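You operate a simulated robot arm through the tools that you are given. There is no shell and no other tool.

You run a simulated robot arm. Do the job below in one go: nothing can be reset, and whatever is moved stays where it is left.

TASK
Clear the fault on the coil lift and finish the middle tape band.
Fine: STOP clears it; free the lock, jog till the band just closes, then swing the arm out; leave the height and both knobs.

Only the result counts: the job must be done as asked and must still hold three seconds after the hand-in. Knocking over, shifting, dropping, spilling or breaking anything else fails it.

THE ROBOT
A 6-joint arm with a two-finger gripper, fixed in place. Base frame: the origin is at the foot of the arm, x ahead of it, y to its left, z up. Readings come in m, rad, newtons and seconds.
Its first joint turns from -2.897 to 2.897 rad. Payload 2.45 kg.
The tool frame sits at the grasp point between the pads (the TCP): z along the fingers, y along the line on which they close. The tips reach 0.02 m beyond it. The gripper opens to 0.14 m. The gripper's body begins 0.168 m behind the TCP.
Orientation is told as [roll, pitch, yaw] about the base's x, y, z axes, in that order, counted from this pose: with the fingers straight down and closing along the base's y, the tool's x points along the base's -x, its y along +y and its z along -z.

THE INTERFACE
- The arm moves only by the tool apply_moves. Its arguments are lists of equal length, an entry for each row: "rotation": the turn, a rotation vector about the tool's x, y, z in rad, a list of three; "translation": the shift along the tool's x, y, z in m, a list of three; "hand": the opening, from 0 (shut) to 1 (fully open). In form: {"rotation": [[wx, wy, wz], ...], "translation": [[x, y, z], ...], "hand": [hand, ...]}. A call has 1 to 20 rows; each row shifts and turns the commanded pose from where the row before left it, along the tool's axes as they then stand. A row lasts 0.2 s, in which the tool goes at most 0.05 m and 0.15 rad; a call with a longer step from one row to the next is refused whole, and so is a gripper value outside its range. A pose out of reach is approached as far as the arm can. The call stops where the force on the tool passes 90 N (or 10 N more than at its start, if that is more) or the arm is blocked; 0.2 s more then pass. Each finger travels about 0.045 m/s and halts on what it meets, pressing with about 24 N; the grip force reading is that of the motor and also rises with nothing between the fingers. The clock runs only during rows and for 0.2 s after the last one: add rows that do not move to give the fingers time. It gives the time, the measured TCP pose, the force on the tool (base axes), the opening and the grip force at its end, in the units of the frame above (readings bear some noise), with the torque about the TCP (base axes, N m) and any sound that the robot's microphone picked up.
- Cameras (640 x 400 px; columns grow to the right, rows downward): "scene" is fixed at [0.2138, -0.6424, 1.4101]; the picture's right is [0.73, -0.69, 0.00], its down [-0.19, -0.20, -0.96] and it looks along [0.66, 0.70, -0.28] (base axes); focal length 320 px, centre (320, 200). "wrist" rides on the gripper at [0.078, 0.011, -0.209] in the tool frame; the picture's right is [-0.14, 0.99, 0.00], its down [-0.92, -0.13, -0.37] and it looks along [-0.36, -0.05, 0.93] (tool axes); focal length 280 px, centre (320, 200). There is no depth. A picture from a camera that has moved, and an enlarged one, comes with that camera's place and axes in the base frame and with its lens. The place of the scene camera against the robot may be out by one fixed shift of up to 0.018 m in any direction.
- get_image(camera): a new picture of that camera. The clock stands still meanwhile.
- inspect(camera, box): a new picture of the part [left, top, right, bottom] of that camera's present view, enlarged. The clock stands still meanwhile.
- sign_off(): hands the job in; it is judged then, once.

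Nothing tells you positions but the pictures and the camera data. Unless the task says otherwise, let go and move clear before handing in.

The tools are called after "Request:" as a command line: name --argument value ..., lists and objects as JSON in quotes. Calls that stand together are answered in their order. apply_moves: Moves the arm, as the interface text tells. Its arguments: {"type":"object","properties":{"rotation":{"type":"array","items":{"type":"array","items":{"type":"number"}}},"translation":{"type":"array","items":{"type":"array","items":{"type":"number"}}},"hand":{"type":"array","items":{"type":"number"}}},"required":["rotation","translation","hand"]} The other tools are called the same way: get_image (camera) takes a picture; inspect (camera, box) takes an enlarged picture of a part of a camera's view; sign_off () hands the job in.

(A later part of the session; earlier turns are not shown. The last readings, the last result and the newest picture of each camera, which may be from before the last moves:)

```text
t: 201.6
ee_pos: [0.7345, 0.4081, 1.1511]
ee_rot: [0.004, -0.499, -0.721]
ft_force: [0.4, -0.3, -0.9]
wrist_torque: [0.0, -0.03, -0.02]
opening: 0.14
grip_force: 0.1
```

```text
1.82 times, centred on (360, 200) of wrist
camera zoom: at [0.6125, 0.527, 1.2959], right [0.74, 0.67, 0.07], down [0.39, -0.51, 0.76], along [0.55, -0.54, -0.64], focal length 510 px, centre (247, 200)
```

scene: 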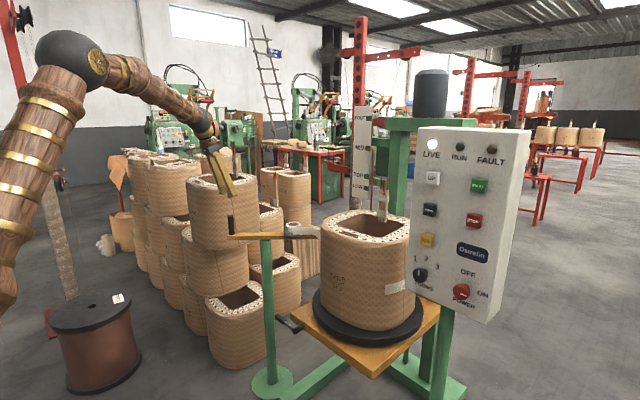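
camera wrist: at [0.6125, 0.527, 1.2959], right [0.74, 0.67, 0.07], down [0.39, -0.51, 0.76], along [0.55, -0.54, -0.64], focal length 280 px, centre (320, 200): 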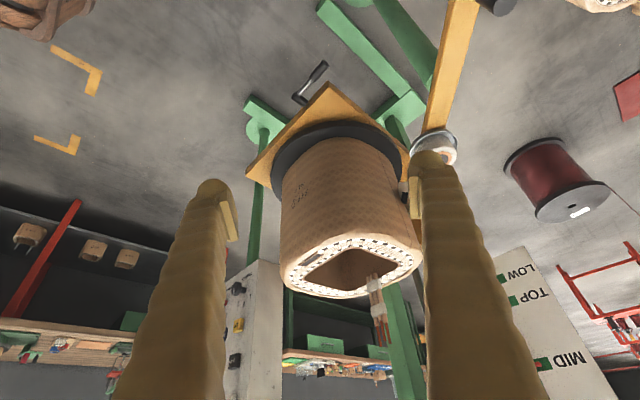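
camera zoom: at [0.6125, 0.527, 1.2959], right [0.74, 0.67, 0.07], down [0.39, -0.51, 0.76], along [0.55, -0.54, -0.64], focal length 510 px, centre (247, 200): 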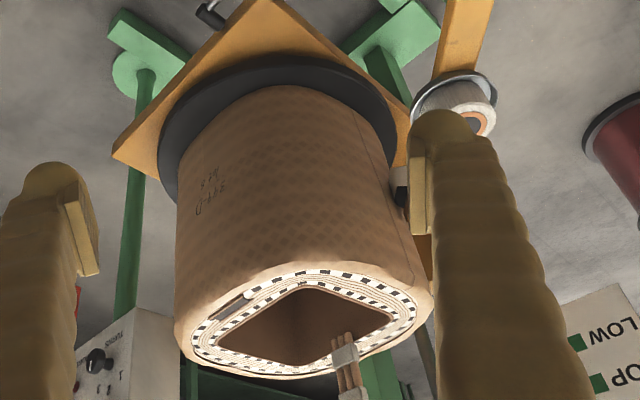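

Request:
apply_moves --rotation '[[0, 0, 0], [0, 0, 0], [0, 0, 0], [0, 0, 0], [0, 0, 0], [0, 0, 0]]' --translation '[[-0.0082, 0.0348, 0.0045], [-0.0082, 0.0348, 0.0045], [-0.0082, 0.0348, 0.0045], [-0.0082, 0.0348, 0.0045], [-0.0082, 0.0348, 0.0045], [-0.015, 0.0, -0.02]]' --hand '[1, 1, 1, 1, 1, 1]'

Request:
get_image --camera "wrist"

Request:
inspect --camera "wrist" --box '[260, 80, 430, 270]'

```text
t: 203.0
ee_pos: [0.8872, 0.5076, 1.1763]
ee_rot: [0.006, -0.498, -0.717]
ft_force: [-0.2, 0.1, -0.4]
wrist_torque: [-0.02, 0.02, 0.0]
opening: 0.14
grip_force: 0.1
```

```text
taken
camera wrist: at [0.7654, 0.6262, 1.3212], right [0.74, 0.67, 0.07], down [0.39, -0.51, 0.76], along [0.55, -0.54, -0.64], focal length 280 px, centre (320, 200)
```

wrist: 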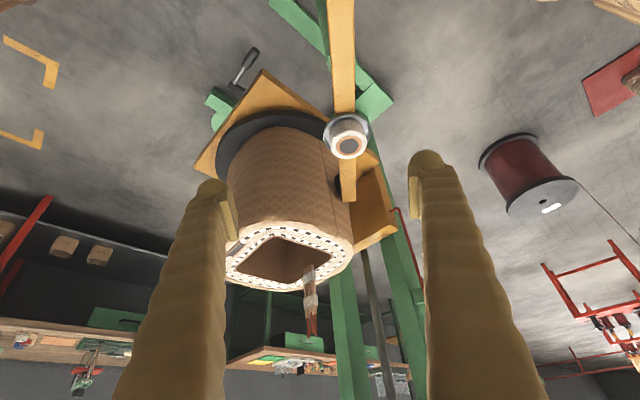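

```text
2.11 times, centred on (345, 175) of wrist
camera zoom: at [0.7654, 0.6262, 1.3212], right [0.74, 0.67, 0.07], down [0.39, -0.51, 0.76], along [0.55, -0.54, -0.64], focal length 590 px, centre (267, 253)
```

zoom: 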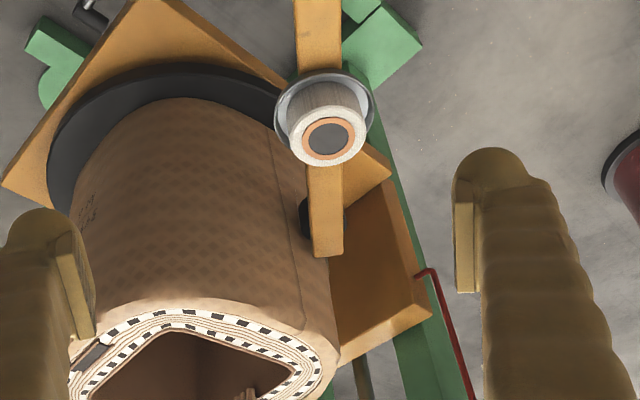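

The roller now rests on the coil right at the band's trailing end, and the arm holds itself in. Now I'll go back to JOG and start laying tape, about 60° first.

Request:
apply_moves --rotation '[[0, 0, 0], [0, 0, 0], [0, 0, 0], [0, 0, 0], [0, 0, 0], [0, 0.1, 0], [0, 0.1, 0], [-0.0426, 0, -0.1376], [-0.0426, 0, -0.1376], [-0.0426, 0, -0.1376], [-0.0426, 0, -0.1376], [-0.0426, 0, -0.1376]]' --translation '[[0.0082, -0.0348, -0.0045], [0.0082, -0.0348, -0.0045], [0.0082, -0.0348, -0.0045], [0.0082, -0.0348, -0.0045], [0.0082, -0.0348, -0.0045], [0, 0, 0], [0, 0, 0], [0, 0, 0], [0, 0, 0], [0, 0, 0], [0, 0, 0], [0, 0, 0]]' --hand '[1, 1, 1, 1, 1, 1, 1, 1, 1, 1, 1, 1]'

Request:
apply_moves --rotation '[[0, 0, 0], [0, 0, 0], [0, 0, 0], [0, 0, 0], [0, 0, 0], [0, 0, 0], [0, 0, 0], [0, 0, 0], [0, 0, 0], [0, 0, 0], [0, 0, 0], [0, 0, 0], [0, 0, 0], [0, 0, 0]]' --translation '[[0.0006, -0.0466, 0.002], [0.0006, -0.0466, 0.002], [0.0006, -0.0466, 0.002], [0.0006, -0.0466, 0.002], [0.0006, -0.0466, 0.002], [0.0006, -0.0466, 0.002], [0.0006, -0.0466, 0.002], [0.0006, -0.0466, 0.002], [0.0006, -0.0466, 0.002], [0.0006, -0.0466, 0.002], [0.0006, -0.0466, 0.002], [0.0006, -0.0466, 0.002], [0.0006, -0.0466, 0.002], [0.0006, -0.0466, 0.002]]' --hand '[0, 0, 0, 0, 0, 0, 0, 0, 0, 0, 0, 0, 0, 0]'

Request:
apply_moves --rotation '[[0, -0.1412, 0], [0, -0.1412, 0], [0, -0.1412, 0], [0, -0.1412, 0], [0, -0.1412, 0], [0, -0.1412, 0], [0, -0.1412, 0], [0, -0.1412, 0], [0, -0.1412, 0]]' --translation '[[0, 0, 0], [0, 0, 0], [0, 0, 0], [0, 0, 0], [0, 0, 0], [0, 0, 0], [0, 0, 0], [0, 0, 0], [0, 0, 0]]' --hand '[0, 0, 0, 0, 0, 0, 0, 0, 0]'

```text
t: 205.6
ee_pos: [0.7382, 0.4066, 1.1755]
ee_rot: [0.006, -0.303, 0.006]
ft_force: [0.3, -1.0, 0.9]
wrist_torque: [0.01, 0.03, -0.04]
opening: 0.1401
grip_force: 0.0
```

```text
t: 208.6
ee_pos: [0.744, -0.245, 1.1422]
ee_rot: [0.007, -0.3, 0.004]
ft_force: [0.1, 0.0, -0.2]
wrist_torque: [0.0, 0.0, 0.02]
opening: 0.0004
grip_force: 24.0
```

```text
t: 210.6
ee_pos: [0.7407, -0.2481, 1.1418]
ee_rot: [2.126, -1.567, -2.122]
ft_force: [0.3, 0.5, 0.5]
wrist_torque: [0.0, -0.02, 0.03]
opening: 0.0
grip_force: 23.7
```

Request:
apply_moves --rotation '[[0, 0, 0], [0, 0, 0], [0, 0, 0], [0, 0, 0], [0, 0, 0], [0, 0, 0], [0, 0, 0], [0, 0, 0], [0, 0, 0], [0, 0, 0], [0, 0, 0]]' --translation '[[0, 0.001, 0.045], [0, 0.001, 0.045], [0, 0.001, 0.045], [0, 0.001, 0.045], [0.0258, 0, 0.008], [0.0258, 0, 0.008], [0.0258, 0, 0.008], [0.0258, 0, 0.008], [0, 0, 0.02], [0, 0, 0.015], [0, 0, 0]]' --hand '[0, 0, 0, 0, 0, 0, 0, 0, 0, 0, 0]'

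Request:
inspect --camera "scene" --box '[280, 170, 440, 330]'

```text
t: 213.0
ee_pos: [0.9884, -0.2403, 1.038]
ee_rot: [1.801, -1.565, -1.796]
ft_force: [-0.7, -0.4, -0.1]
wrist_torque: [0.02, -0.02, 0.02]
opening: 0.0001
grip_force: 24.3
```

```text
2.50 times, centred on (360, 250) of scene
camera zoom: at [0.2138, -0.6424, 1.4101], right [0.73, -0.69, 0.0], down [-0.19, -0.2, -0.96], along [0.66, 0.7, -0.28], focal length 800 px, centre (220, 75)
```

zoom: 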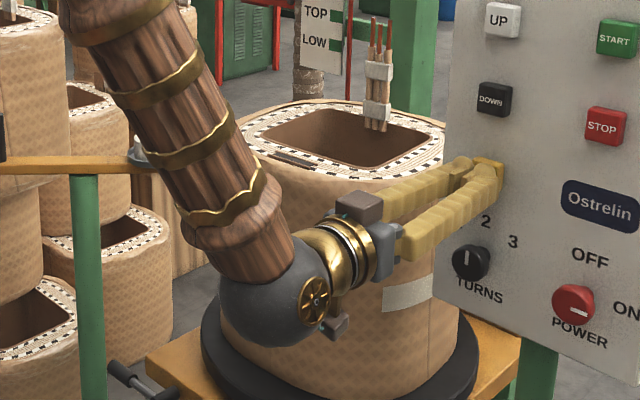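

Request:
apply_moves --rotation '[[0, 0, 0], [0, 0, 0], [0, 0, 0], [0, 0, 0], [0, 0, 0], [0, 0, 0], [0, 0, 0], [0, 0, 0], [0, 0, 0], [0, 0, 0], [0, 0, 0], [0, 0, 0], [0, 0, 0], [0, 0, 0], [0, 0, 0], [0, 0, 0]]' --translation '[[0, 0, 0.005], [0, 0, 0.004], [0, 0, 0.004], [0, 0, 0], [0, 0, 0], [0, 0, 0], [0, 0, 0], [0, 0, 0], [0, 0, 0], [0, 0, 0], [0, 0, 0], [0, 0, 0], [0, 0, 0], [0, 0, 0], [0, 0, -0.013], [0, 0, 0]]' --hand '[0, 0, 0, 0, 0, 0, 0, 0, 0, 0, 0, 0, 0, 0, 0, 0]'

Request:
inspect --camera "scene" --box '[280, 170, 440, 330]'

Request:
get_image --camera "scene"

```text
t: 216.4
ee_pos: [0.9873, -0.2406, 1.0395]
ee_rot: [1.852, -1.567, -1.85]
ft_force: [0.6, -0.2, 0.6]
wrist_torque: [0.0, 0.0, 0.0]
opening: 0.0
grip_force: 29.8
heard: click
```

```text
2.50 times, centred on (360, 250) of scene
camera zoom: at [0.2138, -0.6424, 1.4101], right [0.73, -0.69, 0.0], down [-0.19, -0.2, -0.96], along [0.66, 0.7, -0.28], focal length 800 px, centre (220, 75)
```

zoom: 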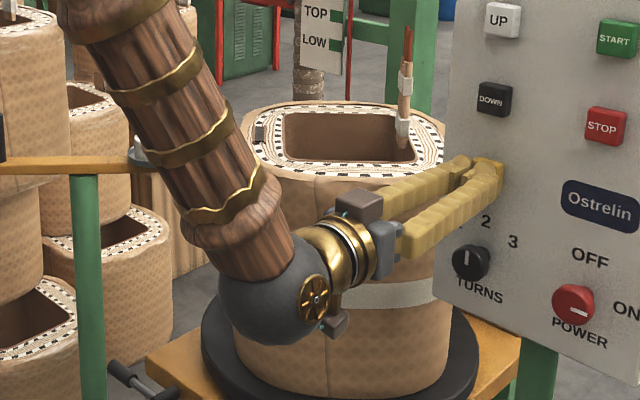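

```text
taken
```

scene: 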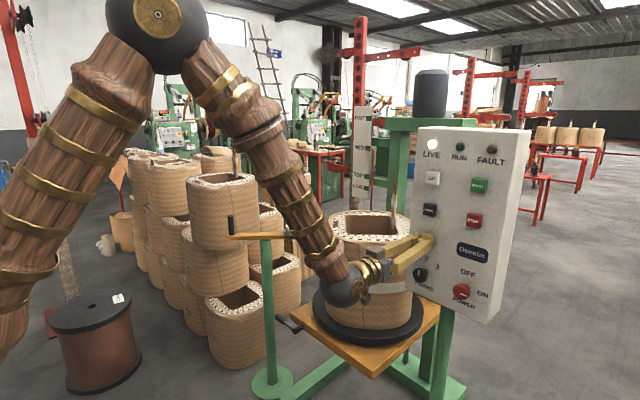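

The coil turned another ~54° with the arm in and no fault. About 50° more, then I'll look from the left.

Request:
apply_moves --rotation '[[0, 0, 0], [0, 0, 0], [0, 0, 0], [0, 0, 0], [0, 0, 0], [0, 0, 0], [0, 0, 0], [0, 0, 0], [0, 0, 0], [0, 0, 0], [0, 0, 0], [0, 0, 0], [0, 0, 0], [0, 0, 0]]' --translation '[[0, 0, 0.005], [0, 0, 0.005], [0, 0, 0.003], [0, 0, 0], [0, 0, 0], [0, 0, 0], [0, 0, 0], [0, 0, 0], [0, 0, 0], [0, 0, 0], [0, 0, 0], [0, 0, 0], [0, 0, -0.013], [0, 0, 0]]' --hand '[0, 0, 0, 0, 0, 0, 0, 0, 0, 0, 0, 0, 0, 0]'

Request:
apply_moves --rotation '[[0, 0, 0], [0, 0, 0], [0, 0, 0], [0, 0, 0], [0, 0, 0], [0, 0, 0], [0, 0, 0], [0, 0, 0], [0, 0, 0], [0, 0.1412, 0], [0, 0.1412, 0], [0, 0.1412, 0], [0, 0.1412, 0], [0, 0.1412, 0], [0, 0.1412, 0], [0, 0.1412, 0], [0, 0.1412, 0], [0, 0.1412, 0]]' --translation '[[0, 0, -0.03], [-0.0267, 0, -0.01], [-0.0267, 0, -0.01], [-0.0267, 0, -0.01], [-0.0267, 0, -0.01], [0, 0, -0.045], [0, 0, -0.045], [0, 0, -0.045], [0, 0, -0.045], [0, 0, 0], [0, 0, 0], [0, 0, 0], [0, 0, 0], [0, 0, 0], [0, 0, 0], [0, 0, 0], [0, 0, 0], [0, 0, 0]]' --hand '[0, 0, 0, 0, 0, 0, 0, 0, 0, 0, 0, 0, 0, 0, 0, 0, 0, 0]'

Request:
apply_moves --rotation '[[0, 0, 0], [0, 0, 0], [0, 0, 0], [0, 0, 0], [0, 0, 0], [0, 0, 0], [0, 0, 0], [0, 0, 0], [0, 0, 0], [0, 0, 0], [0, 0, 0], [0, 0, 0], [0, 0, 0], [0, 0, 0]]' --translation '[[0, 0.046, 0], [0, 0.046, 0], [0, 0.046, 0], [0, 0.046, 0], [0, 0.046, 0], [0, 0.046, 0], [0, 0.046, 0], [0, 0.046, 0], [0, 0.046, 0], [0, 0.046, 0], [0, 0.046, 0], [0, 0.046, 0], [0, 0.046, 0], [0, 0.046, 0]]' --hand '[0.3, 0.6, 1, 1, 1, 1, 1, 1, 1, 1, 1, 1, 1, 1]'

Request:
apply_moves --rotation '[[0.0426, 0, 0.1376], [0.0426, 0, 0.1376], [0.0426, 0, 0.1376], [0.0426, 0, 0.1376], [0.0426, 0, 0.1376], [0, -0.1, 0], [0, -0.1, 0], [0, 0, 0], [0, 0, 0], [0, 0, 0], [0, 0, 0], [0, 0, 0], [0, 0, 0]]' --translation '[[0, 0, 0], [0, 0, 0], [0, 0, 0], [0, 0, 0], [0, 0, 0], [0, 0, 0], [0, 0, 0], [-0.0082, 0.0348, 0.0045], [-0.0082, 0.0348, 0.0045], [-0.0082, 0.0348, 0.0045], [-0.0082, 0.0348, 0.0045], [-0.0082, 0.0348, 0.0045], [-0.015, 0, -0.02]]' --hand '[1, 1, 1, 1, 1, 1, 1, 1, 1, 1, 1, 1, 1]'

Request:
get_image --camera "wrist"

Request:
inspect --camera "wrist" --box '[200, 80, 430, 290]'

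Request:
get_image --camera "scene"

```text
t: 219.4
ee_pos: [0.9894, -0.2399, 1.0394]
ee_rot: [1.878, -1.565, -1.874]
ft_force: [0.4, -0.2, -0.7]
wrist_torque: [0.0, 0.0, -0.04]
opening: 0.0
grip_force: 29.6
heard: click
```

```text
t: 223.2
ee_pos: [0.7375, -0.2438, 1.1482]
ee_rot: [0.004, -0.3, 0.005]
ft_force: [-0.2, 0.4, 0.2]
wrist_torque: [0.04, -0.01, -0.02]
opening: 0.0
grip_force: 29.4
```

```text
t: 226.2
ee_pos: [0.7341, 0.4059, 1.1505]
ee_rot: [0.008, -0.302, 0.003]
ft_force: [-0.1, 0.6, -1.2]
wrist_torque: [0.01, 0.0, 0.01]
opening: 0.14
grip_force: 0.0
```

```text
t: 229.0
ee_pos: [0.885, 0.5015, 1.1749]
ee_rot: [0.005, -0.498, -0.718]
ft_force: [-0.3, 0.1, -0.3]
wrist_torque: [-0.02, 0.0, -0.01]
opening: 0.1403
grip_force: 0.1
```

```text
taken
camera wrist: at [0.7631, 0.6203, 1.3195], right [0.74, 0.67, 0.07], down [0.39, -0.51, 0.76], along [0.55, -0.54, -0.64], focal length 280 px, centre (320, 200)
```

wrist: 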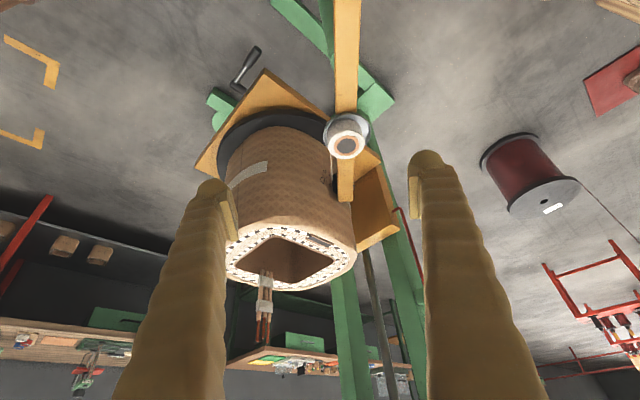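

```text
1.90 times, centred on (315, 185) of wrist
camera zoom: at [0.7631, 0.6203, 1.3195], right [0.74, 0.67, 0.07], down [0.39, -0.51, 0.76], along [0.55, -0.54, -0.64], focal length 534 px, centre (330, 229)
```

zoom: 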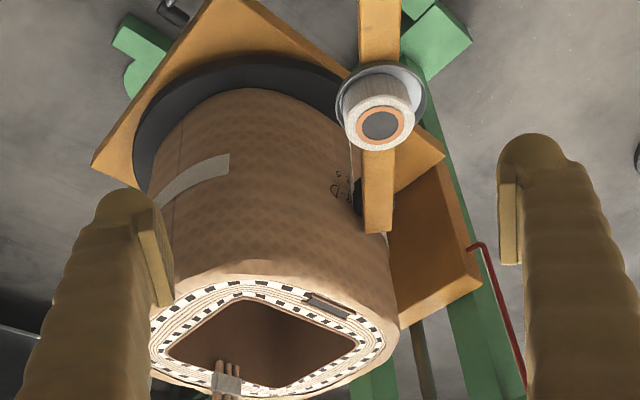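

```text
taken
```

scene: 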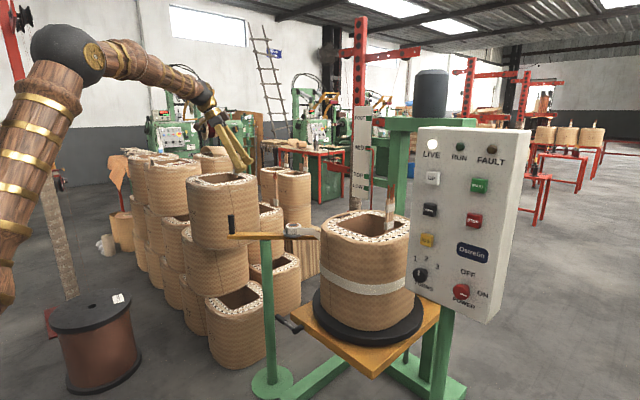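

Request:
inspect --camera "wrist" --box '[310, 130, 370, 200]'

Request:
inspect --camera "scene" --box '[260, 190, 430, 330]'

```text
5.71 times, centred on (340, 165) of wrist
camera zoom: at [0.7631, 0.6203, 1.3195], right [0.74, 0.67, 0.07], down [0.39, -0.51, 0.76], along [0.55, -0.54, -0.64], focal length 1602 px, centre (206, 400)
```

zoom: 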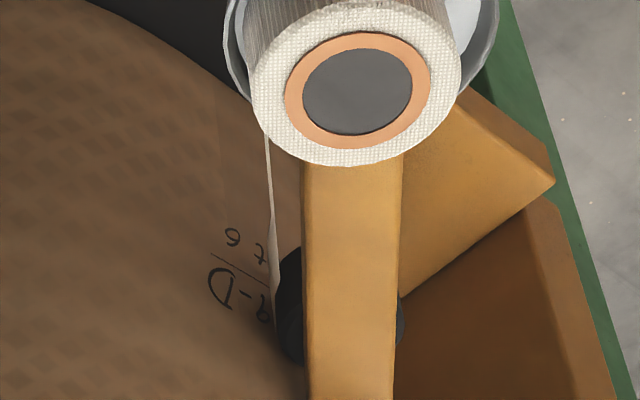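

```text
2.86 times, centred on (345, 260) of scene
camera zoom: at [0.2138, -0.6424, 1.4101], right [0.73, -0.69, 0.0], down [-0.19, -0.2, -0.96], along [0.66, 0.7, -0.28], focal length 914 px, centre (249, 29)
```

zoom: 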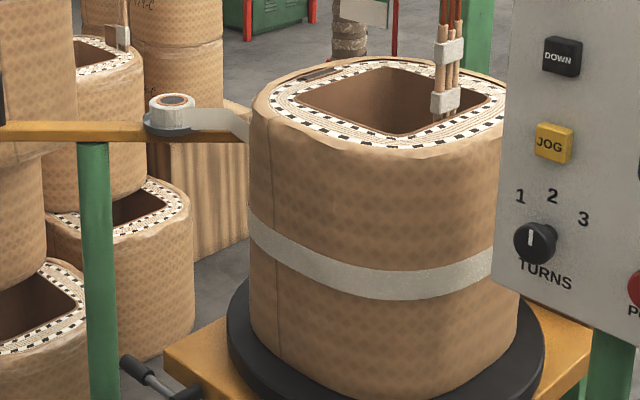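

Request:
inspect --camera "wrist" --box '[320, 160, 380, 220]'

```text
6.67 times, centred on (350, 190) of wrist
camera zoom: at [0.7631, 0.6203, 1.3195], right [0.74, 0.67, 0.07], down [0.39, -0.51, 0.76], along [0.55, -0.54, -0.64], focal length 1869 px, centre (120, 267)
```

zoom: 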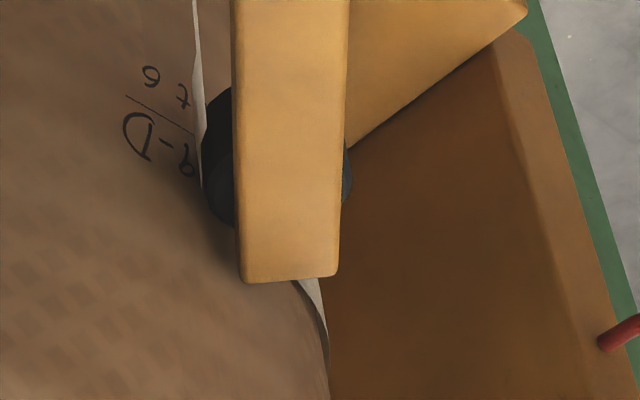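

New tape is visible just past the roller, so laying works now. The band's start is at about az 137° and the roller at about 75°, leaving roughly 60°. I'll jog about 46° and look again.

Request:
apply_moves --rotation '[[0, 0, 0], [0, 0, 0], [0, 0, 0], [0, 0, 0], [0, 0, 0], [0, 0.1, 0], [0, 0.1, 0], [-0.0426, 0, -0.1376], [-0.0426, 0, -0.1376], [-0.0426, 0, -0.1376], [-0.0426, 0, -0.1376], [-0.0426, 0, -0.1376]]' --translation '[[0.0082, -0.0348, -0.0045], [0.0082, -0.0348, -0.0045], [0.0082, -0.0348, -0.0045], [0.0082, -0.0348, -0.0045], [0.0082, -0.0348, -0.0045], [0, 0, 0], [0, 0, 0], [0, 0, 0], [0, 0, 0], [0, 0, 0], [0, 0, 0], [0, 0, 0]]' --hand '[1, 1, 1, 1, 1, 1, 1, 1, 1, 1, 1, 1]'

Request:
apply_moves --rotation '[[0, 0, 0], [0, 0, 0], [0, 0, 0], [0, 0, 0], [0, 0, 0], [0, 0, 0], [0, 0, 0], [0, 0, 0], [0, 0, 0], [0, 0, 0], [0, 0, 0], [0, 0, 0], [0, 0, 0], [0, 0, 0]]' --translation '[[0.0006, -0.0464, 0.002], [0.0006, -0.0464, 0.002], [0.0006, -0.0464, 0.002], [0.0006, -0.0464, 0.002], [0.0006, -0.0464, 0.002], [0.0006, -0.0464, 0.002], [0.0006, -0.0464, 0.002], [0.0006, -0.0464, 0.002], [0.0006, -0.0464, 0.002], [0.0006, -0.0464, 0.002], [0.0006, -0.0464, 0.002], [0.0006, -0.0464, 0.002], [0.0006, -0.0464, 0.002], [0.0006, -0.0464, 0.002]]' --hand '[0, 0, 0, 0, 0, 0, 0, 0, 0, 0, 0, 0, 0, 0]'

Request:
apply_moves --rotation '[[0, -0.1412, 0], [0, -0.1412, 0], [0, -0.1412, 0], [0, -0.1412, 0], [0, -0.1412, 0], [0, -0.1412, 0], [0, -0.1412, 0], [0, -0.1412, 0], [0, -0.1412, 0]]' --translation '[[0, 0, 0], [0, 0, 0], [0, 0, 0], [0, 0, 0], [0, 0, 0], [0, 0, 0], [0, 0, 0], [0, 0, 0], [0, 0, 0]]' --hand '[0, 0, 0, 0, 0, 0, 0, 0, 0]'

```text
t: 231.6
ee_pos: [0.7381, 0.3982, 1.1743]
ee_rot: [0.006, -0.3, 0.006]
ft_force: [-0.6, -0.6, -0.4]
wrist_torque: [0.02, 0.0, 0.01]
opening: 0.1401
grip_force: 0.0
```

```text
t: 234.6
ee_pos: [0.7409, -0.2525, 1.1403]
ee_rot: [0.004, -0.302, 0.004]
ft_force: [0.4, -0.7, 1.2]
wrist_torque: [-0.01, 0.0, 0.01]
opening: 0.0
grip_force: 24.2
```

```text
t: 236.6
ee_pos: [0.7417, -0.2509, 1.1421]
ee_rot: [2.139, -1.565, -2.134]
ft_force: [0.3, -0.5, -0.7]
wrist_torque: [-0.03, 0.0, 0.02]
opening: 0.0
grip_force: 24.0
```

Request:
apply_moves --rotation '[[0, 0, 0], [0, 0, 0], [0, 0, 0], [0, 0, 0], [0, 0, 0], [0, 0, 0], [0, 0, 0], [0, 0, 0], [0, 0, 0], [0, 0, 0], [0, 0, 0]]' --translation '[[0, 0.002, 0.045], [0, 0.002, 0.045], [0, 0.002, 0.045], [0, 0.002, 0.045], [0.0258, 0, 0.008], [0.0258, 0, 0.008], [0.0258, 0, 0.008], [0.0258, 0, 0.008], [0, 0, 0.02], [0, 0, 0.015], [0, 0, 0]]' --hand '[0, 0, 0, 0, 0, 0, 0, 0, 0, 0, 0]'

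Request:
apply_moves --rotation '[[0, 0, 0], [0, 0, 0], [0, 0, 0], [0, 0, 0], [0, 0, 0], [0, 0, 0], [0, 0, 0], [0, 0, 0], [0, 0, 0], [0, 0, 0], [0, 0, 0], [0, 0, 0], [0, 0, 0]]' --translation '[[0, 0, 0.005], [0, 0, 0.004], [0, 0, 0.004], [0, 0, 0], [0, 0, 0], [0, 0, 0], [0, 0, 0], [0, 0, 0], [0, 0, 0], [0, 0, 0], [0, 0, 0], [0, 0, -0.013], [0, 0, 0]]' --hand '[0, 0, 0, 0, 0, 0, 0, 0, 0, 0, 0, 0, 0]'

Request:
inspect --camera "scene" --box '[280, 170, 440, 270]'

```text
t: 239.0
ee_pos: [0.9881, -0.2428, 1.0372]
ee_rot: [1.797, -1.567, -1.793]
ft_force: [-1.1, 0.3, 0.3]
wrist_torque: [0.03, -0.02, 0.0]
opening: 0.0
grip_force: 23.7
```

```text
t: 241.8
ee_pos: [0.9874, -0.2409, 1.0387]
ee_rot: [1.885, -1.567, -1.88]
ft_force: [0.4, 0.2, 0.3]
wrist_torque: [-0.02, -0.01, 0.0]
opening: 0.0
grip_force: 29.1
heard: click
```

```text
4.00 times, centred on (360, 220) of scene
camera zoom: at [0.2138, -0.6424, 1.4101], right [0.73, -0.69, 0.0], down [-0.19, -0.2, -0.96], along [0.66, 0.7, -0.28], focal length 1280 px, centre (160, 120)
```

zoom: 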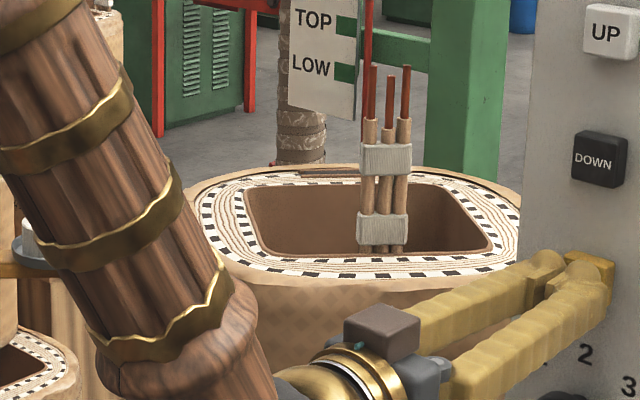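

Request:
apply_moves --rotation '[[0, 0, 0], [0, 0, 0], [0, 0, 0], [0, 0, 0], [0, 0, 0], [0, 0, 0], [0, 0, 0], [0, 0, 0], [0, 0, 0], [0, 0.1412, 0], [0, 0.1412, 0], [0, 0.1412, 0], [0, 0.1412, 0], [0, 0.1412, 0], [0, 0.1412, 0], [0, 0.1412, 0], [0, 0.1412, 0], [0, 0.1412, 0]]' --translation '[[0, 0, -0.03], [-0.0267, 0, -0.01], [-0.0267, 0, -0.01], [-0.0267, 0, -0.01], [-0.0267, 0, -0.01], [0, 0, -0.045], [0, 0, -0.045], [0, 0, -0.045], [0, 0, -0.045], [0, 0, 0], [0, 0, 0], [0, 0, 0], [0, 0, 0], [0, 0, 0], [0, 0, 0], [0, 0, 0], [0, 0, 0], [0, 0, 0]]' --hand '[0, 0, 0, 0, 0, 0, 0, 0, 0, 0, 0, 0, 0, 0, 0, 0, 0, 0]'

Request:
apply_moves --rotation '[[0, 0, 0], [0, 0, 0], [0, 0, 0], [0, 0, 0], [0, 0, 0], [0, 0, 0], [0, 0, 0], [0, 0, 0], [0, 0, 0], [0, 0, 0], [0, 0, 0], [0, 0, 0], [0, 0, 0], [0, 0, 0]]' --translation '[[0, 0.046, 0], [0, 0.046, 0], [0, 0.046, 0], [0, 0.046, 0], [0, 0.046, 0], [0, 0.046, 0], [0, 0.046, 0], [0, 0.046, 0], [0, 0.046, 0], [0, 0.046, 0], [0, 0.046, 0], [0, 0.046, 0], [0, 0.046, 0], [0, 0.046, 0]]' --hand '[0.3, 0.6, 1, 1, 1, 1, 1, 1, 1, 1, 1, 1, 1, 1]'

Request:
apply_moves --rotation '[[0.0426, 0, 0.1376], [0.0426, 0, 0.1376], [0.0426, 0, 0.1376], [0.0426, 0, 0.1376], [0.0426, 0, 0.1376], [0, -0.1, 0], [0, -0.1, 0], [0, 0, 0], [0, 0, 0], [0, 0, 0], [0, 0, 0], [0, 0, 0], [0, 0, 0]]' --translation '[[0, 0, 0], [0, 0, 0], [0, 0, 0], [0, 0, 0], [0, 0, 0], [0, 0, 0], [0, 0, 0], [-0.0082, 0.0348, 0.0045], [-0.0082, 0.0348, 0.0045], [-0.0082, 0.0348, 0.0045], [-0.0082, 0.0348, 0.0045], [-0.0082, 0.0348, 0.0045], [-0.015, 0, -0.02]]' --hand '[1, 1, 1, 1, 1, 1, 1, 1, 1, 1, 1, 1, 1]'

Request:
inspect --camera "wrist" --box '[200, 80, 430, 290]'

Request:
inspect --camera "wrist" --box '[280, 130, 370, 220]'

```text
t: 245.6
ee_pos: [0.7384, -0.244, 1.1463]
ee_rot: [0.006, -0.3, 0.003]
ft_force: [0.1, -0.7, 0.4]
wrist_torque: [-0.01, -0.03, -0.01]
opening: 0.0
grip_force: 29.7
```

```text
t: 248.6
ee_pos: [0.7333, 0.4022, 1.1489]
ee_rot: [0.005, -0.301, 0.004]
ft_force: [-0.2, -0.5, -0.2]
wrist_torque: [-0.02, -0.01, 0.02]
opening: 0.14
grip_force: 0.1
```

```text
t: 251.4
ee_pos: [0.8875, 0.5005, 1.1742]
ee_rot: [0.004, -0.497, -0.717]
ft_force: [0.1, -0.7, -0.4]
wrist_torque: [-0.02, 0.02, 0.01]
opening: 0.1399
grip_force: 0.0
```

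```text
1.90 times, centred on (315, 185) of wrist
camera zoom: at [0.7644, 0.619, 1.3189], right [0.74, 0.67, 0.07], down [0.39, -0.51, 0.76], along [0.55, -0.54, -0.64], focal length 534 px, centre (330, 229)
```

zoom: 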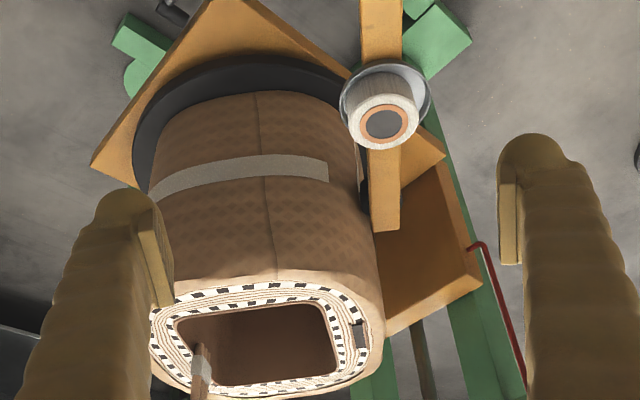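

```text
4.44 times, centred on (325, 175) of wrist
camera zoom: at [0.7644, 0.619, 1.3189], right [0.74, 0.67, 0.07], down [0.39, -0.51, 0.76], along [0.55, -0.54, -0.64], focal length 1246 px, centre (298, 311)
```

zoom: 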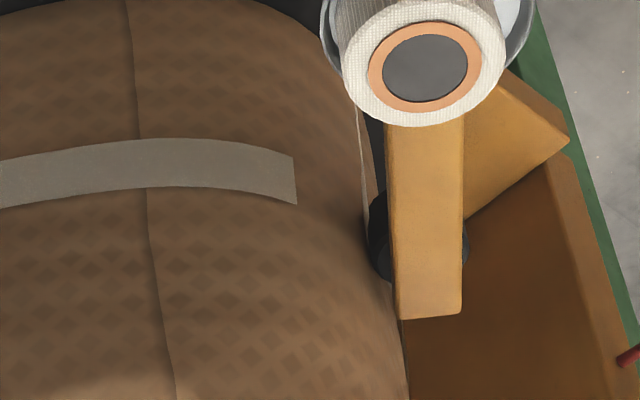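

The start is at about az 100° and the roller contact at about 72°, so roughly 28° remain. I'll go back and jog about 17°, then check again before the final touch.

Request:
apply_moves --rotation '[[0, 0, 0], [0, 0, 0], [0, 0, 0], [0, 0, 0], [0, 0, 0], [0, 0.1, 0], [0, 0.1, 0], [-0.0426, 0, -0.1376], [-0.0426, 0, -0.1376], [-0.0426, 0, -0.1376], [-0.0426, 0, -0.1376], [-0.0426, 0, -0.1376]]' --translation '[[0.0082, -0.0348, -0.0045], [0.0082, -0.0348, -0.0045], [0.0082, -0.0348, -0.0045], [0.0082, -0.0348, -0.0045], [0.0082, -0.0348, -0.0045], [0, 0, 0], [0, 0, 0], [0, 0, 0], [0, 0, 0], [0, 0, 0], [0, 0, 0], [0, 0, 0]]' --hand '[1, 1, 1, 1, 1, 1, 1, 1, 1, 1, 1, 1]'

Request:
apply_moves --rotation '[[0, 0, 0], [0, 0, 0], [0, 0, 0], [0, 0, 0], [0, 0, 0], [0, 0, 0], [0, 0, 0], [0, 0, 0], [0, 0, 0], [0, 0, 0], [0, 0, 0], [0, 0, 0], [0, 0, 0], [0, 0, 0]]' --translation '[[0.0006, -0.0459, 0.002], [0.0006, -0.0459, 0.002], [0.0006, -0.0459, 0.002], [0.0006, -0.0459, 0.002], [0.0006, -0.0459, 0.002], [0.0006, -0.0459, 0.002], [0.0006, -0.0459, 0.002], [0.0006, -0.0459, 0.002], [0.0006, -0.0459, 0.002], [0.0006, -0.0459, 0.002], [0.0006, -0.0459, 0.002], [0.0006, -0.0459, 0.002], [0.0006, -0.0459, 0.002], [0.0006, -0.0459, 0.002]]' --hand '[0, 0, 0, 0, 0, 0, 0, 0, 0, 0, 0, 0, 0, 0]'

Request:
apply_moves --rotation '[[0, -0.1412, 0], [0, -0.1412, 0], [0, -0.1412, 0], [0, -0.1412, 0], [0, -0.1412, 0], [0, -0.1412, 0], [0, -0.1412, 0], [0, -0.1412, 0], [0, -0.1412, 0]]' --translation '[[0, 0, 0], [0, 0, 0], [0, 0, 0], [0, 0, 0], [0, 0, 0], [0, 0, 0], [0, 0, 0], [0, 0, 0], [0, 0, 0]]' --hand '[0, 0, 0, 0, 0, 0, 0, 0, 0]'

Request:
apply_moves --rotation '[[0, 0, 0], [0, 0, 0], [0, 0, 0], [0, 0, 0], [0, 0, 0], [0, 0, 0], [0, 0, 0], [0, 0, 0], [0, 0, 0], [0, 0, 0], [0, 0, 0]]' --translation '[[0, 0.001, 0.045], [0, 0.001, 0.045], [0, 0.001, 0.045], [0, 0.001, 0.045], [0.0258, 0, 0.008], [0.0258, 0, 0.008], [0.0258, 0, 0.008], [0.0258, 0, 0.008], [0, 0, 0.02], [0, 0, 0.015], [0, 0, 0]]' --hand '[0, 0, 0, 0, 0, 0, 0, 0, 0, 0, 0]'

```text
t: 254.0
ee_pos: [0.7371, 0.3999, 1.173]
ee_rot: [0.006, -0.303, 0.005]
ft_force: [-1.3, 0.6, -0.2]
wrist_torque: [-0.03, 0.02, -0.04]
opening: 0.1398
grip_force: 0.1
```

```text
t: 257.0
ee_pos: [0.7417, -0.2444, 1.1417]
ee_rot: [0.005, -0.302, 0.003]
ft_force: [0.4, -0.4, 0.2]
wrist_torque: [0.02, -0.01, -0.02]
opening: 0.0002
grip_force: 24.3
```

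```text
t: 259.0
ee_pos: [0.7411, -0.2444, 1.1417]
ee_rot: [2.132, -1.566, -2.128]
ft_force: [0.4, 0.3, 0.0]
wrist_torque: [0.01, -0.01, 0.0]
opening: 0.0
grip_force: 24.0
```

```text
t: 261.4
ee_pos: [0.9882, -0.2401, 1.0369]
ee_rot: [1.804, -1.566, -1.8]
ft_force: [0.0, -0.7, -0.5]
wrist_torque: [-0.01, 0.01, 0.03]
opening: 0.0001
grip_force: 23.8
```

Request:
apply_moves --rotation '[[0, 0, 0], [0, 0, 0], [0, 0, 0], [0, 0, 0], [0, 0, 0], [0, 0, 0], [0, 0, 0]]' --translation '[[0, 0, 0.005], [0, 0, 0.004], [0, 0, 0.004], [0, 0, 0], [0, 0, 0], [0, 0, -0.013], [0, 0, 0]]' --hand '[0, 0, 0, 0, 0, 0, 0]'

Request:
inspect --camera "scene" --box '[280, 170, 440, 270]'

```text
t: 263.0
ee_pos: [0.9893, -0.239, 1.0384]
ee_rot: [1.819, -1.566, -1.813]
ft_force: [0.4, -0.7, 0.2]
wrist_torque: [0.01, -0.01, 0.01]
opening: 0.0
grip_force: 29.9
heard: click
```

```text
4.00 times, centred on (360, 220) of scene
camera zoom: at [0.2138, -0.6424, 1.4101], right [0.73, -0.69, 0.0], down [-0.19, -0.2, -0.96], along [0.66, 0.7, -0.28], focal length 1280 px, centre (160, 120)
```

zoom: 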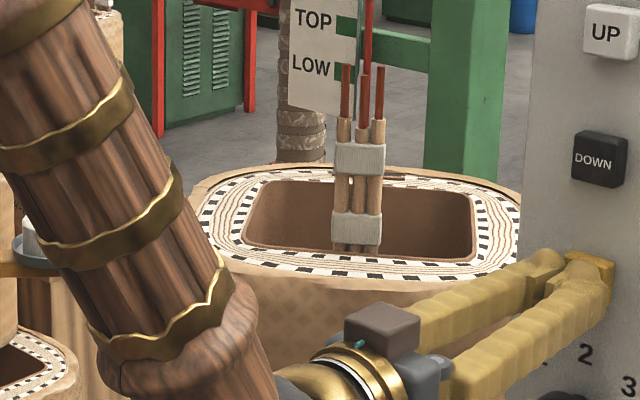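

Request:
apply_moves --rotation '[[0, 0, 0], [0, 0, 0], [0, 0, 0], [0, 0, 0], [0, 0, 0]]' --translation '[[0, 0, 0.005], [0, 0, 0.004], [0, 0, 0.003], [0, 0, -0.012], [0, 0, 0]]' --hand '[0, 0, 0, 0, 0]'

Request:
inspect --camera "scene" --box '[280, 170, 440, 270]'

```text
t: 264.2
ee_pos: [0.9876, -0.2367, 1.0396]
ee_rot: [1.794, -1.565, -1.788]
ft_force: [0.1, 0.3, -0.1]
wrist_torque: [0.01, 0.0, -0.03]
opening: 0.0
grip_force: 28.7
heard: click
```

```text
4.00 times, centred on (360, 220) of scene
camera zoom: at [0.2138, -0.6424, 1.4101], right [0.73, -0.69, 0.0], down [-0.19, -0.2, -0.96], along [0.66, 0.7, -0.28], focal length 1280 px, centre (160, 120)
```

zoom: 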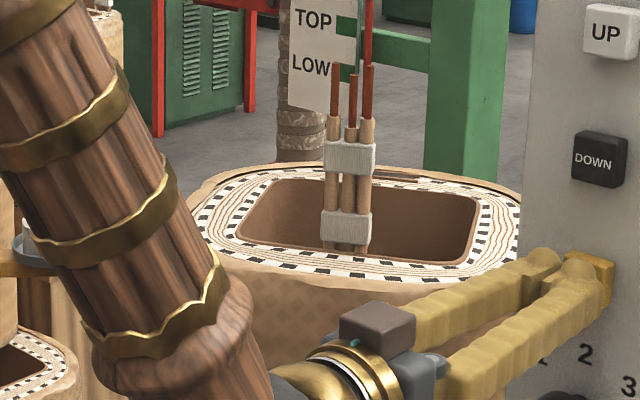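

About 5° that time. Now a careful look from the left before the last nudge.

Request:
apply_moves --rotation '[[0, 0, 0], [0, 0, 0], [0, 0, 0], [0, 0, 0], [0, 0, 0], [0, 0, 0], [0, 0, 0], [0, 0, 0], [0, 0, 0], [0, 0.1412, 0], [0, 0.1412, 0], [0, 0.1412, 0], [0, 0.1412, 0], [0, 0.1412, 0], [0, 0.1412, 0], [0, 0.1412, 0], [0, 0.1412, 0], [0, 0.1412, 0]]' --translation '[[0, 0, -0.03], [-0.0267, 0, -0.01], [-0.0267, 0, -0.01], [-0.0267, 0, -0.01], [-0.0267, 0, -0.01], [0, 0, -0.045], [0, 0, -0.045], [0, 0, -0.045], [0, 0, -0.045], [0, 0, 0], [0, 0, 0], [0, 0, 0], [0, 0, 0], [0, 0, 0], [0, 0, 0], [0, 0, 0], [0, 0, 0], [0, 0, 0]]' --hand '[0, 0, 0, 0, 0, 0, 0, 0, 0, 0, 0, 0, 0, 0, 0, 0, 0, 0]'

Request:
apply_moves --rotation '[[0, 0, 0], [0, 0, 0], [0, 0, 0], [0, 0, 0], [0, 0, 0], [0, 0, 0], [0, 0, 0], [0, 0, 0], [0, 0, 0], [0, 0, 0], [0, 0, 0], [0, 0, 0], [0, 0, 0], [0, 0, 0]]' --translation '[[0, 0.046, 0], [0, 0.046, 0], [0, 0.046, 0], [0, 0.046, 0], [0, 0.046, 0], [0, 0.046, 0], [0, 0.046, 0], [0, 0.046, 0], [0, 0.046, 0], [0, 0.046, 0], [0, 0.046, 0], [0, 0.046, 0], [0, 0.046, 0], [0, 0.046, 0]]' --hand '[0.3, 0.6, 1, 1, 1, 1, 1, 1, 1, 1, 1, 1, 1, 1]'

Request:
apply_moves --rotation '[[0.0426, 0, 0.1376], [0.0426, 0, 0.1376], [0.0426, 0, 0.1376], [0.0426, 0, 0.1376], [0.0426, 0, 0.1376], [0, -0.1, 0], [0, -0.1, 0], [0, 0, 0], [0, 0, 0], [0, 0, 0], [0, 0, 0], [0, 0, 0], [0, 0, 0]]' --translation '[[0, 0, 0], [0, 0, 0], [0, 0, 0], [0, 0, 0], [0, 0, 0], [0, 0, 0], [0, 0, 0], [-0.0082, 0.0348, 0.0045], [-0.0082, 0.0348, 0.0045], [-0.0082, 0.0348, 0.0045], [-0.0082, 0.0348, 0.0045], [-0.0082, 0.0348, 0.0045], [-0.015, 0, -0.02]]' --hand '[1, 1, 1, 1, 1, 1, 1, 1, 1, 1, 1, 1, 1]'

Request:
inspect --camera "wrist" --box '[200, 80, 430, 290]'

Request:
inspect --camera "wrist" --box '[280, 130, 370, 220]'

```text
t: 268.0
ee_pos: [0.7381, -0.2398, 1.1443]
ee_rot: [0.006, -0.298, 0.003]
ft_force: [0.2, 0.1, 0.4]
wrist_torque: [0.0, 0.01, -0.04]
opening: 0.0
grip_force: 29.1
```

```text
t: 271.0
ee_pos: [0.7327, 0.404, 1.1506]
ee_rot: [0.006, -0.301, 0.003]
ft_force: [0.3, 0.2, -0.6]
wrist_torque: [-0.03, -0.02, -0.02]
opening: 0.1401
grip_force: 0.1
```

```text
t: 273.8
ee_pos: [0.8862, 0.5037, 1.1752]
ee_rot: [0.004, -0.496, -0.717]
ft_force: [0.2, 0.1, -0.2]
wrist_torque: [-0.02, 0.03, -0.02]
opening: 0.1398
grip_force: 0.0
```

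```text
1.90 times, centred on (315, 185) of wrist
camera zoom: at [0.7646, 0.6231, 1.3202], right [0.74, 0.67, 0.07], down [0.39, -0.51, 0.76], along [0.55, -0.54, -0.64], focal length 534 px, centre (330, 229)
```

zoom: 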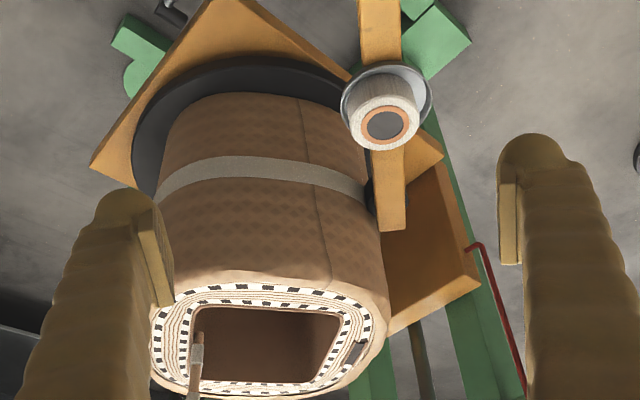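

```text
4.44 times, centred on (325, 175) of wrist
camera zoom: at [0.7646, 0.6231, 1.3202], right [0.74, 0.67, 0.07], down [0.39, -0.51, 0.76], along [0.55, -0.54, -0.64], focal length 1246 px, centre (298, 311)
```

zoom: 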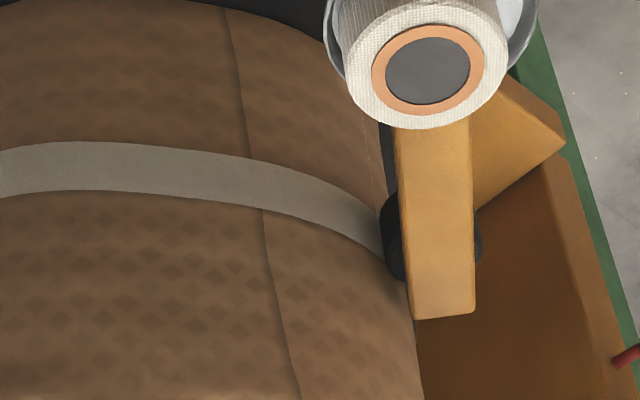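

The start has now reached the edge of the roller; by the seam line the true contact is still roughly 12° on. I'll add small taps, tracking the leads in the scene view, then verify.

Request:
apply_moves --rotation '[[0, 0, 0], [0, 0, 0], [0, 0, 0], [0, 0, 0], [0, 0, 0], [0, 0.1, 0], [0, 0.1, 0], [-0.0426, 0, -0.1376], [-0.0426, 0, -0.1376], [-0.0426, 0, -0.1376], [-0.0426, 0, -0.1376], [-0.0426, 0, -0.1376]]' --translation '[[0.0082, -0.0348, -0.0045], [0.0082, -0.0348, -0.0045], [0.0082, -0.0348, -0.0045], [0.0082, -0.0348, -0.0045], [0.0082, -0.0348, -0.0045], [0, 0, 0], [0, 0, 0], [0, 0, 0], [0, 0, 0], [0, 0, 0], [0, 0, 0], [0, 0, 0]]' --hand '[1, 1, 1, 1, 1, 1, 1, 1, 1, 1, 1, 1]'

Request:
apply_moves --rotation '[[0, 0, 0], [0, 0, 0], [0, 0, 0], [0, 0, 0], [0, 0, 0], [0, 0, 0], [0, 0, 0], [0, 0, 0], [0, 0, 0], [0, 0, 0], [0, 0, 0], [0, 0, 0], [0, 0, 0], [0, 0, 0]]' --translation '[[0.0006, -0.0462, 0.002], [0.0006, -0.0462, 0.002], [0.0006, -0.0462, 0.002], [0.0006, -0.0462, 0.002], [0.0006, -0.0462, 0.002], [0.0006, -0.0462, 0.002], [0.0006, -0.0462, 0.002], [0.0006, -0.0462, 0.002], [0.0006, -0.0462, 0.002], [0.0006, -0.0462, 0.002], [0.0006, -0.0462, 0.002], [0.0006, -0.0462, 0.002], [0.0006, -0.0462, 0.002], [0.0006, -0.0462, 0.002]]' --hand '[0, 0, 0, 0, 0, 0, 0, 0, 0, 0, 0, 0, 0, 0]'

Request:
apply_moves --rotation '[[0, -0.1412, 0], [0, -0.1412, 0], [0, -0.1412, 0], [0, -0.1412, 0], [0, -0.1412, 0], [0, -0.1412, 0], [0, -0.1412, 0], [0, -0.1412, 0], [0, -0.1412, 0]]' --translation '[[0, 0, 0], [0, 0, 0], [0, 0, 0], [0, 0, 0], [0, 0, 0], [0, 0, 0], [0, 0, 0], [0, 0, 0], [0, 0, 0]]' --hand '[0, 0, 0, 0, 0, 0, 0, 0, 0]'

Request:
apply_moves --rotation '[[0, 0, 0], [0, 0, 0], [0, 0, 0], [0, 0, 0], [0, 0, 0], [0, 0, 0], [0, 0, 0], [0, 0, 0], [0, 0, 0], [0, 0, 0], [0, 0, 0]]' --translation '[[0, 0, 0.045], [0, 0, 0.045], [0, 0, 0.045], [0, 0, 0.045], [0.0258, 0, 0.008], [0.0258, 0, 0.008], [0.0258, 0, 0.008], [0.0258, 0, 0.008], [0, 0, 0.02], [0, 0, 0.015], [0, 0, 0]]' --hand '[0, 0, 0, 0, 0, 0, 0, 0, 0, 0, 0]'

```text
t: 276.4
ee_pos: [0.7375, 0.4015, 1.1723]
ee_rot: [0.007, -0.303, 0.006]
ft_force: [-0.1, 0.3, 0.7]
wrist_torque: [-0.01, 0.0, -0.03]
opening: 0.1396
grip_force: 0.1
```

```text
t: 279.4
ee_pos: [0.7395, -0.2437, 1.1392]
ee_rot: [0.004, -0.302, 0.004]
ft_force: [-0.6, -0.7, 0.9]
wrist_torque: [-0.02, 0.01, 0.04]
opening: 0.0
grip_force: 23.9
```

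```text
t: 281.4
ee_pos: [0.7395, -0.245, 1.1403]
ee_rot: [2.143, -1.565, -2.14]
ft_force: [-0.8, -0.4, 0.5]
wrist_torque: [-0.05, 0.04, 0.01]
opening: 0.0
grip_force: 23.8
```

```text
t: 283.8
ee_pos: [0.9877, -0.2442, 1.0373]
ee_rot: [1.784, -1.566, -1.781]
ft_force: [0.6, -0.4, 0.4]
wrist_torque: [0.0, -0.07, -0.05]
opening: 0.0
grip_force: 24.1
```

Request:
apply_moves --rotation '[[0, 0, 0], [0, 0, 0], [0, 0, 0], [0, 0, 0], [0, 0, 0]]' --translation '[[0, 0, 0.005], [0, 0, 0.004], [0, 0, 0.003], [0, 0, -0.012], [0, 0, 0]]' --hand '[0, 0, 0, 0, 0]'

Request:
inspect --camera "scene" --box '[280, 170, 440, 270]'

```text
t: 285.0
ee_pos: [0.9881, -0.2432, 1.0355]
ee_rot: [1.76, -1.564, -1.755]
ft_force: [-0.4, -0.2, -0.3]
wrist_torque: [0.02, 0.01, 0.02]
opening: 0.0
grip_force: 29.7
heard: click
```

```text
4.00 times, centred on (360, 220) of scene
camera zoom: at [0.2138, -0.6424, 1.4101], right [0.73, -0.69, 0.0], down [-0.19, -0.2, -0.96], along [0.66, 0.7, -0.28], focal length 1280 px, centre (160, 120)
```

zoom: 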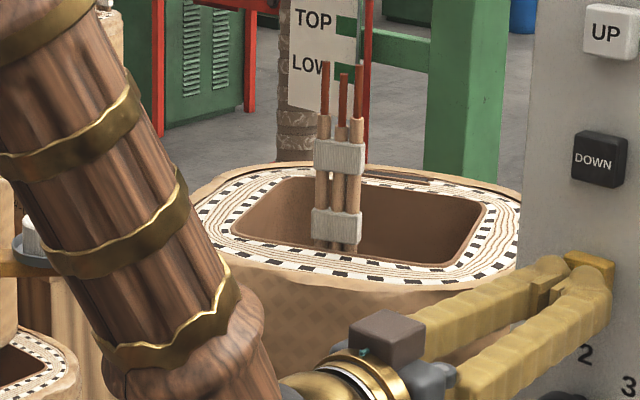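

Request:
apply_moves --rotation '[[0, 0, 0], [0, 0, 0], [0, 0, 0], [0, 0, 0], [0, 0, 0]]' --translation '[[0, 0, 0.005], [0, 0, 0.004], [0, 0, 0.003], [0, 0, -0.012], [0, 0, 0]]' --hand '[0, 0, 0, 0, 0]'

Request:
inspect --camera "scene" --box '[280, 170, 440, 270]'

```text
t: 286.2
ee_pos: [0.9892, -0.2421, 1.0368]
ee_rot: [1.791, -1.566, -1.785]
ft_force: [-1.0, -0.2, 0.0]
wrist_torque: [-0.02, 0.02, -0.01]
opening: 0.0
grip_force: 29.0
heard: click
```

```text
4.00 times, centred on (360, 220) of scene
camera zoom: at [0.2138, -0.6424, 1.4101], right [0.73, -0.69, 0.0], down [-0.19, -0.2, -0.96], along [0.66, 0.7, -0.28], focal length 1280 px, centre (160, 120)
```

zoom: 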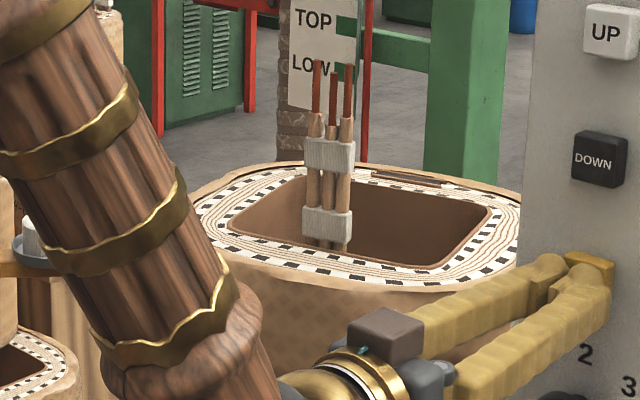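

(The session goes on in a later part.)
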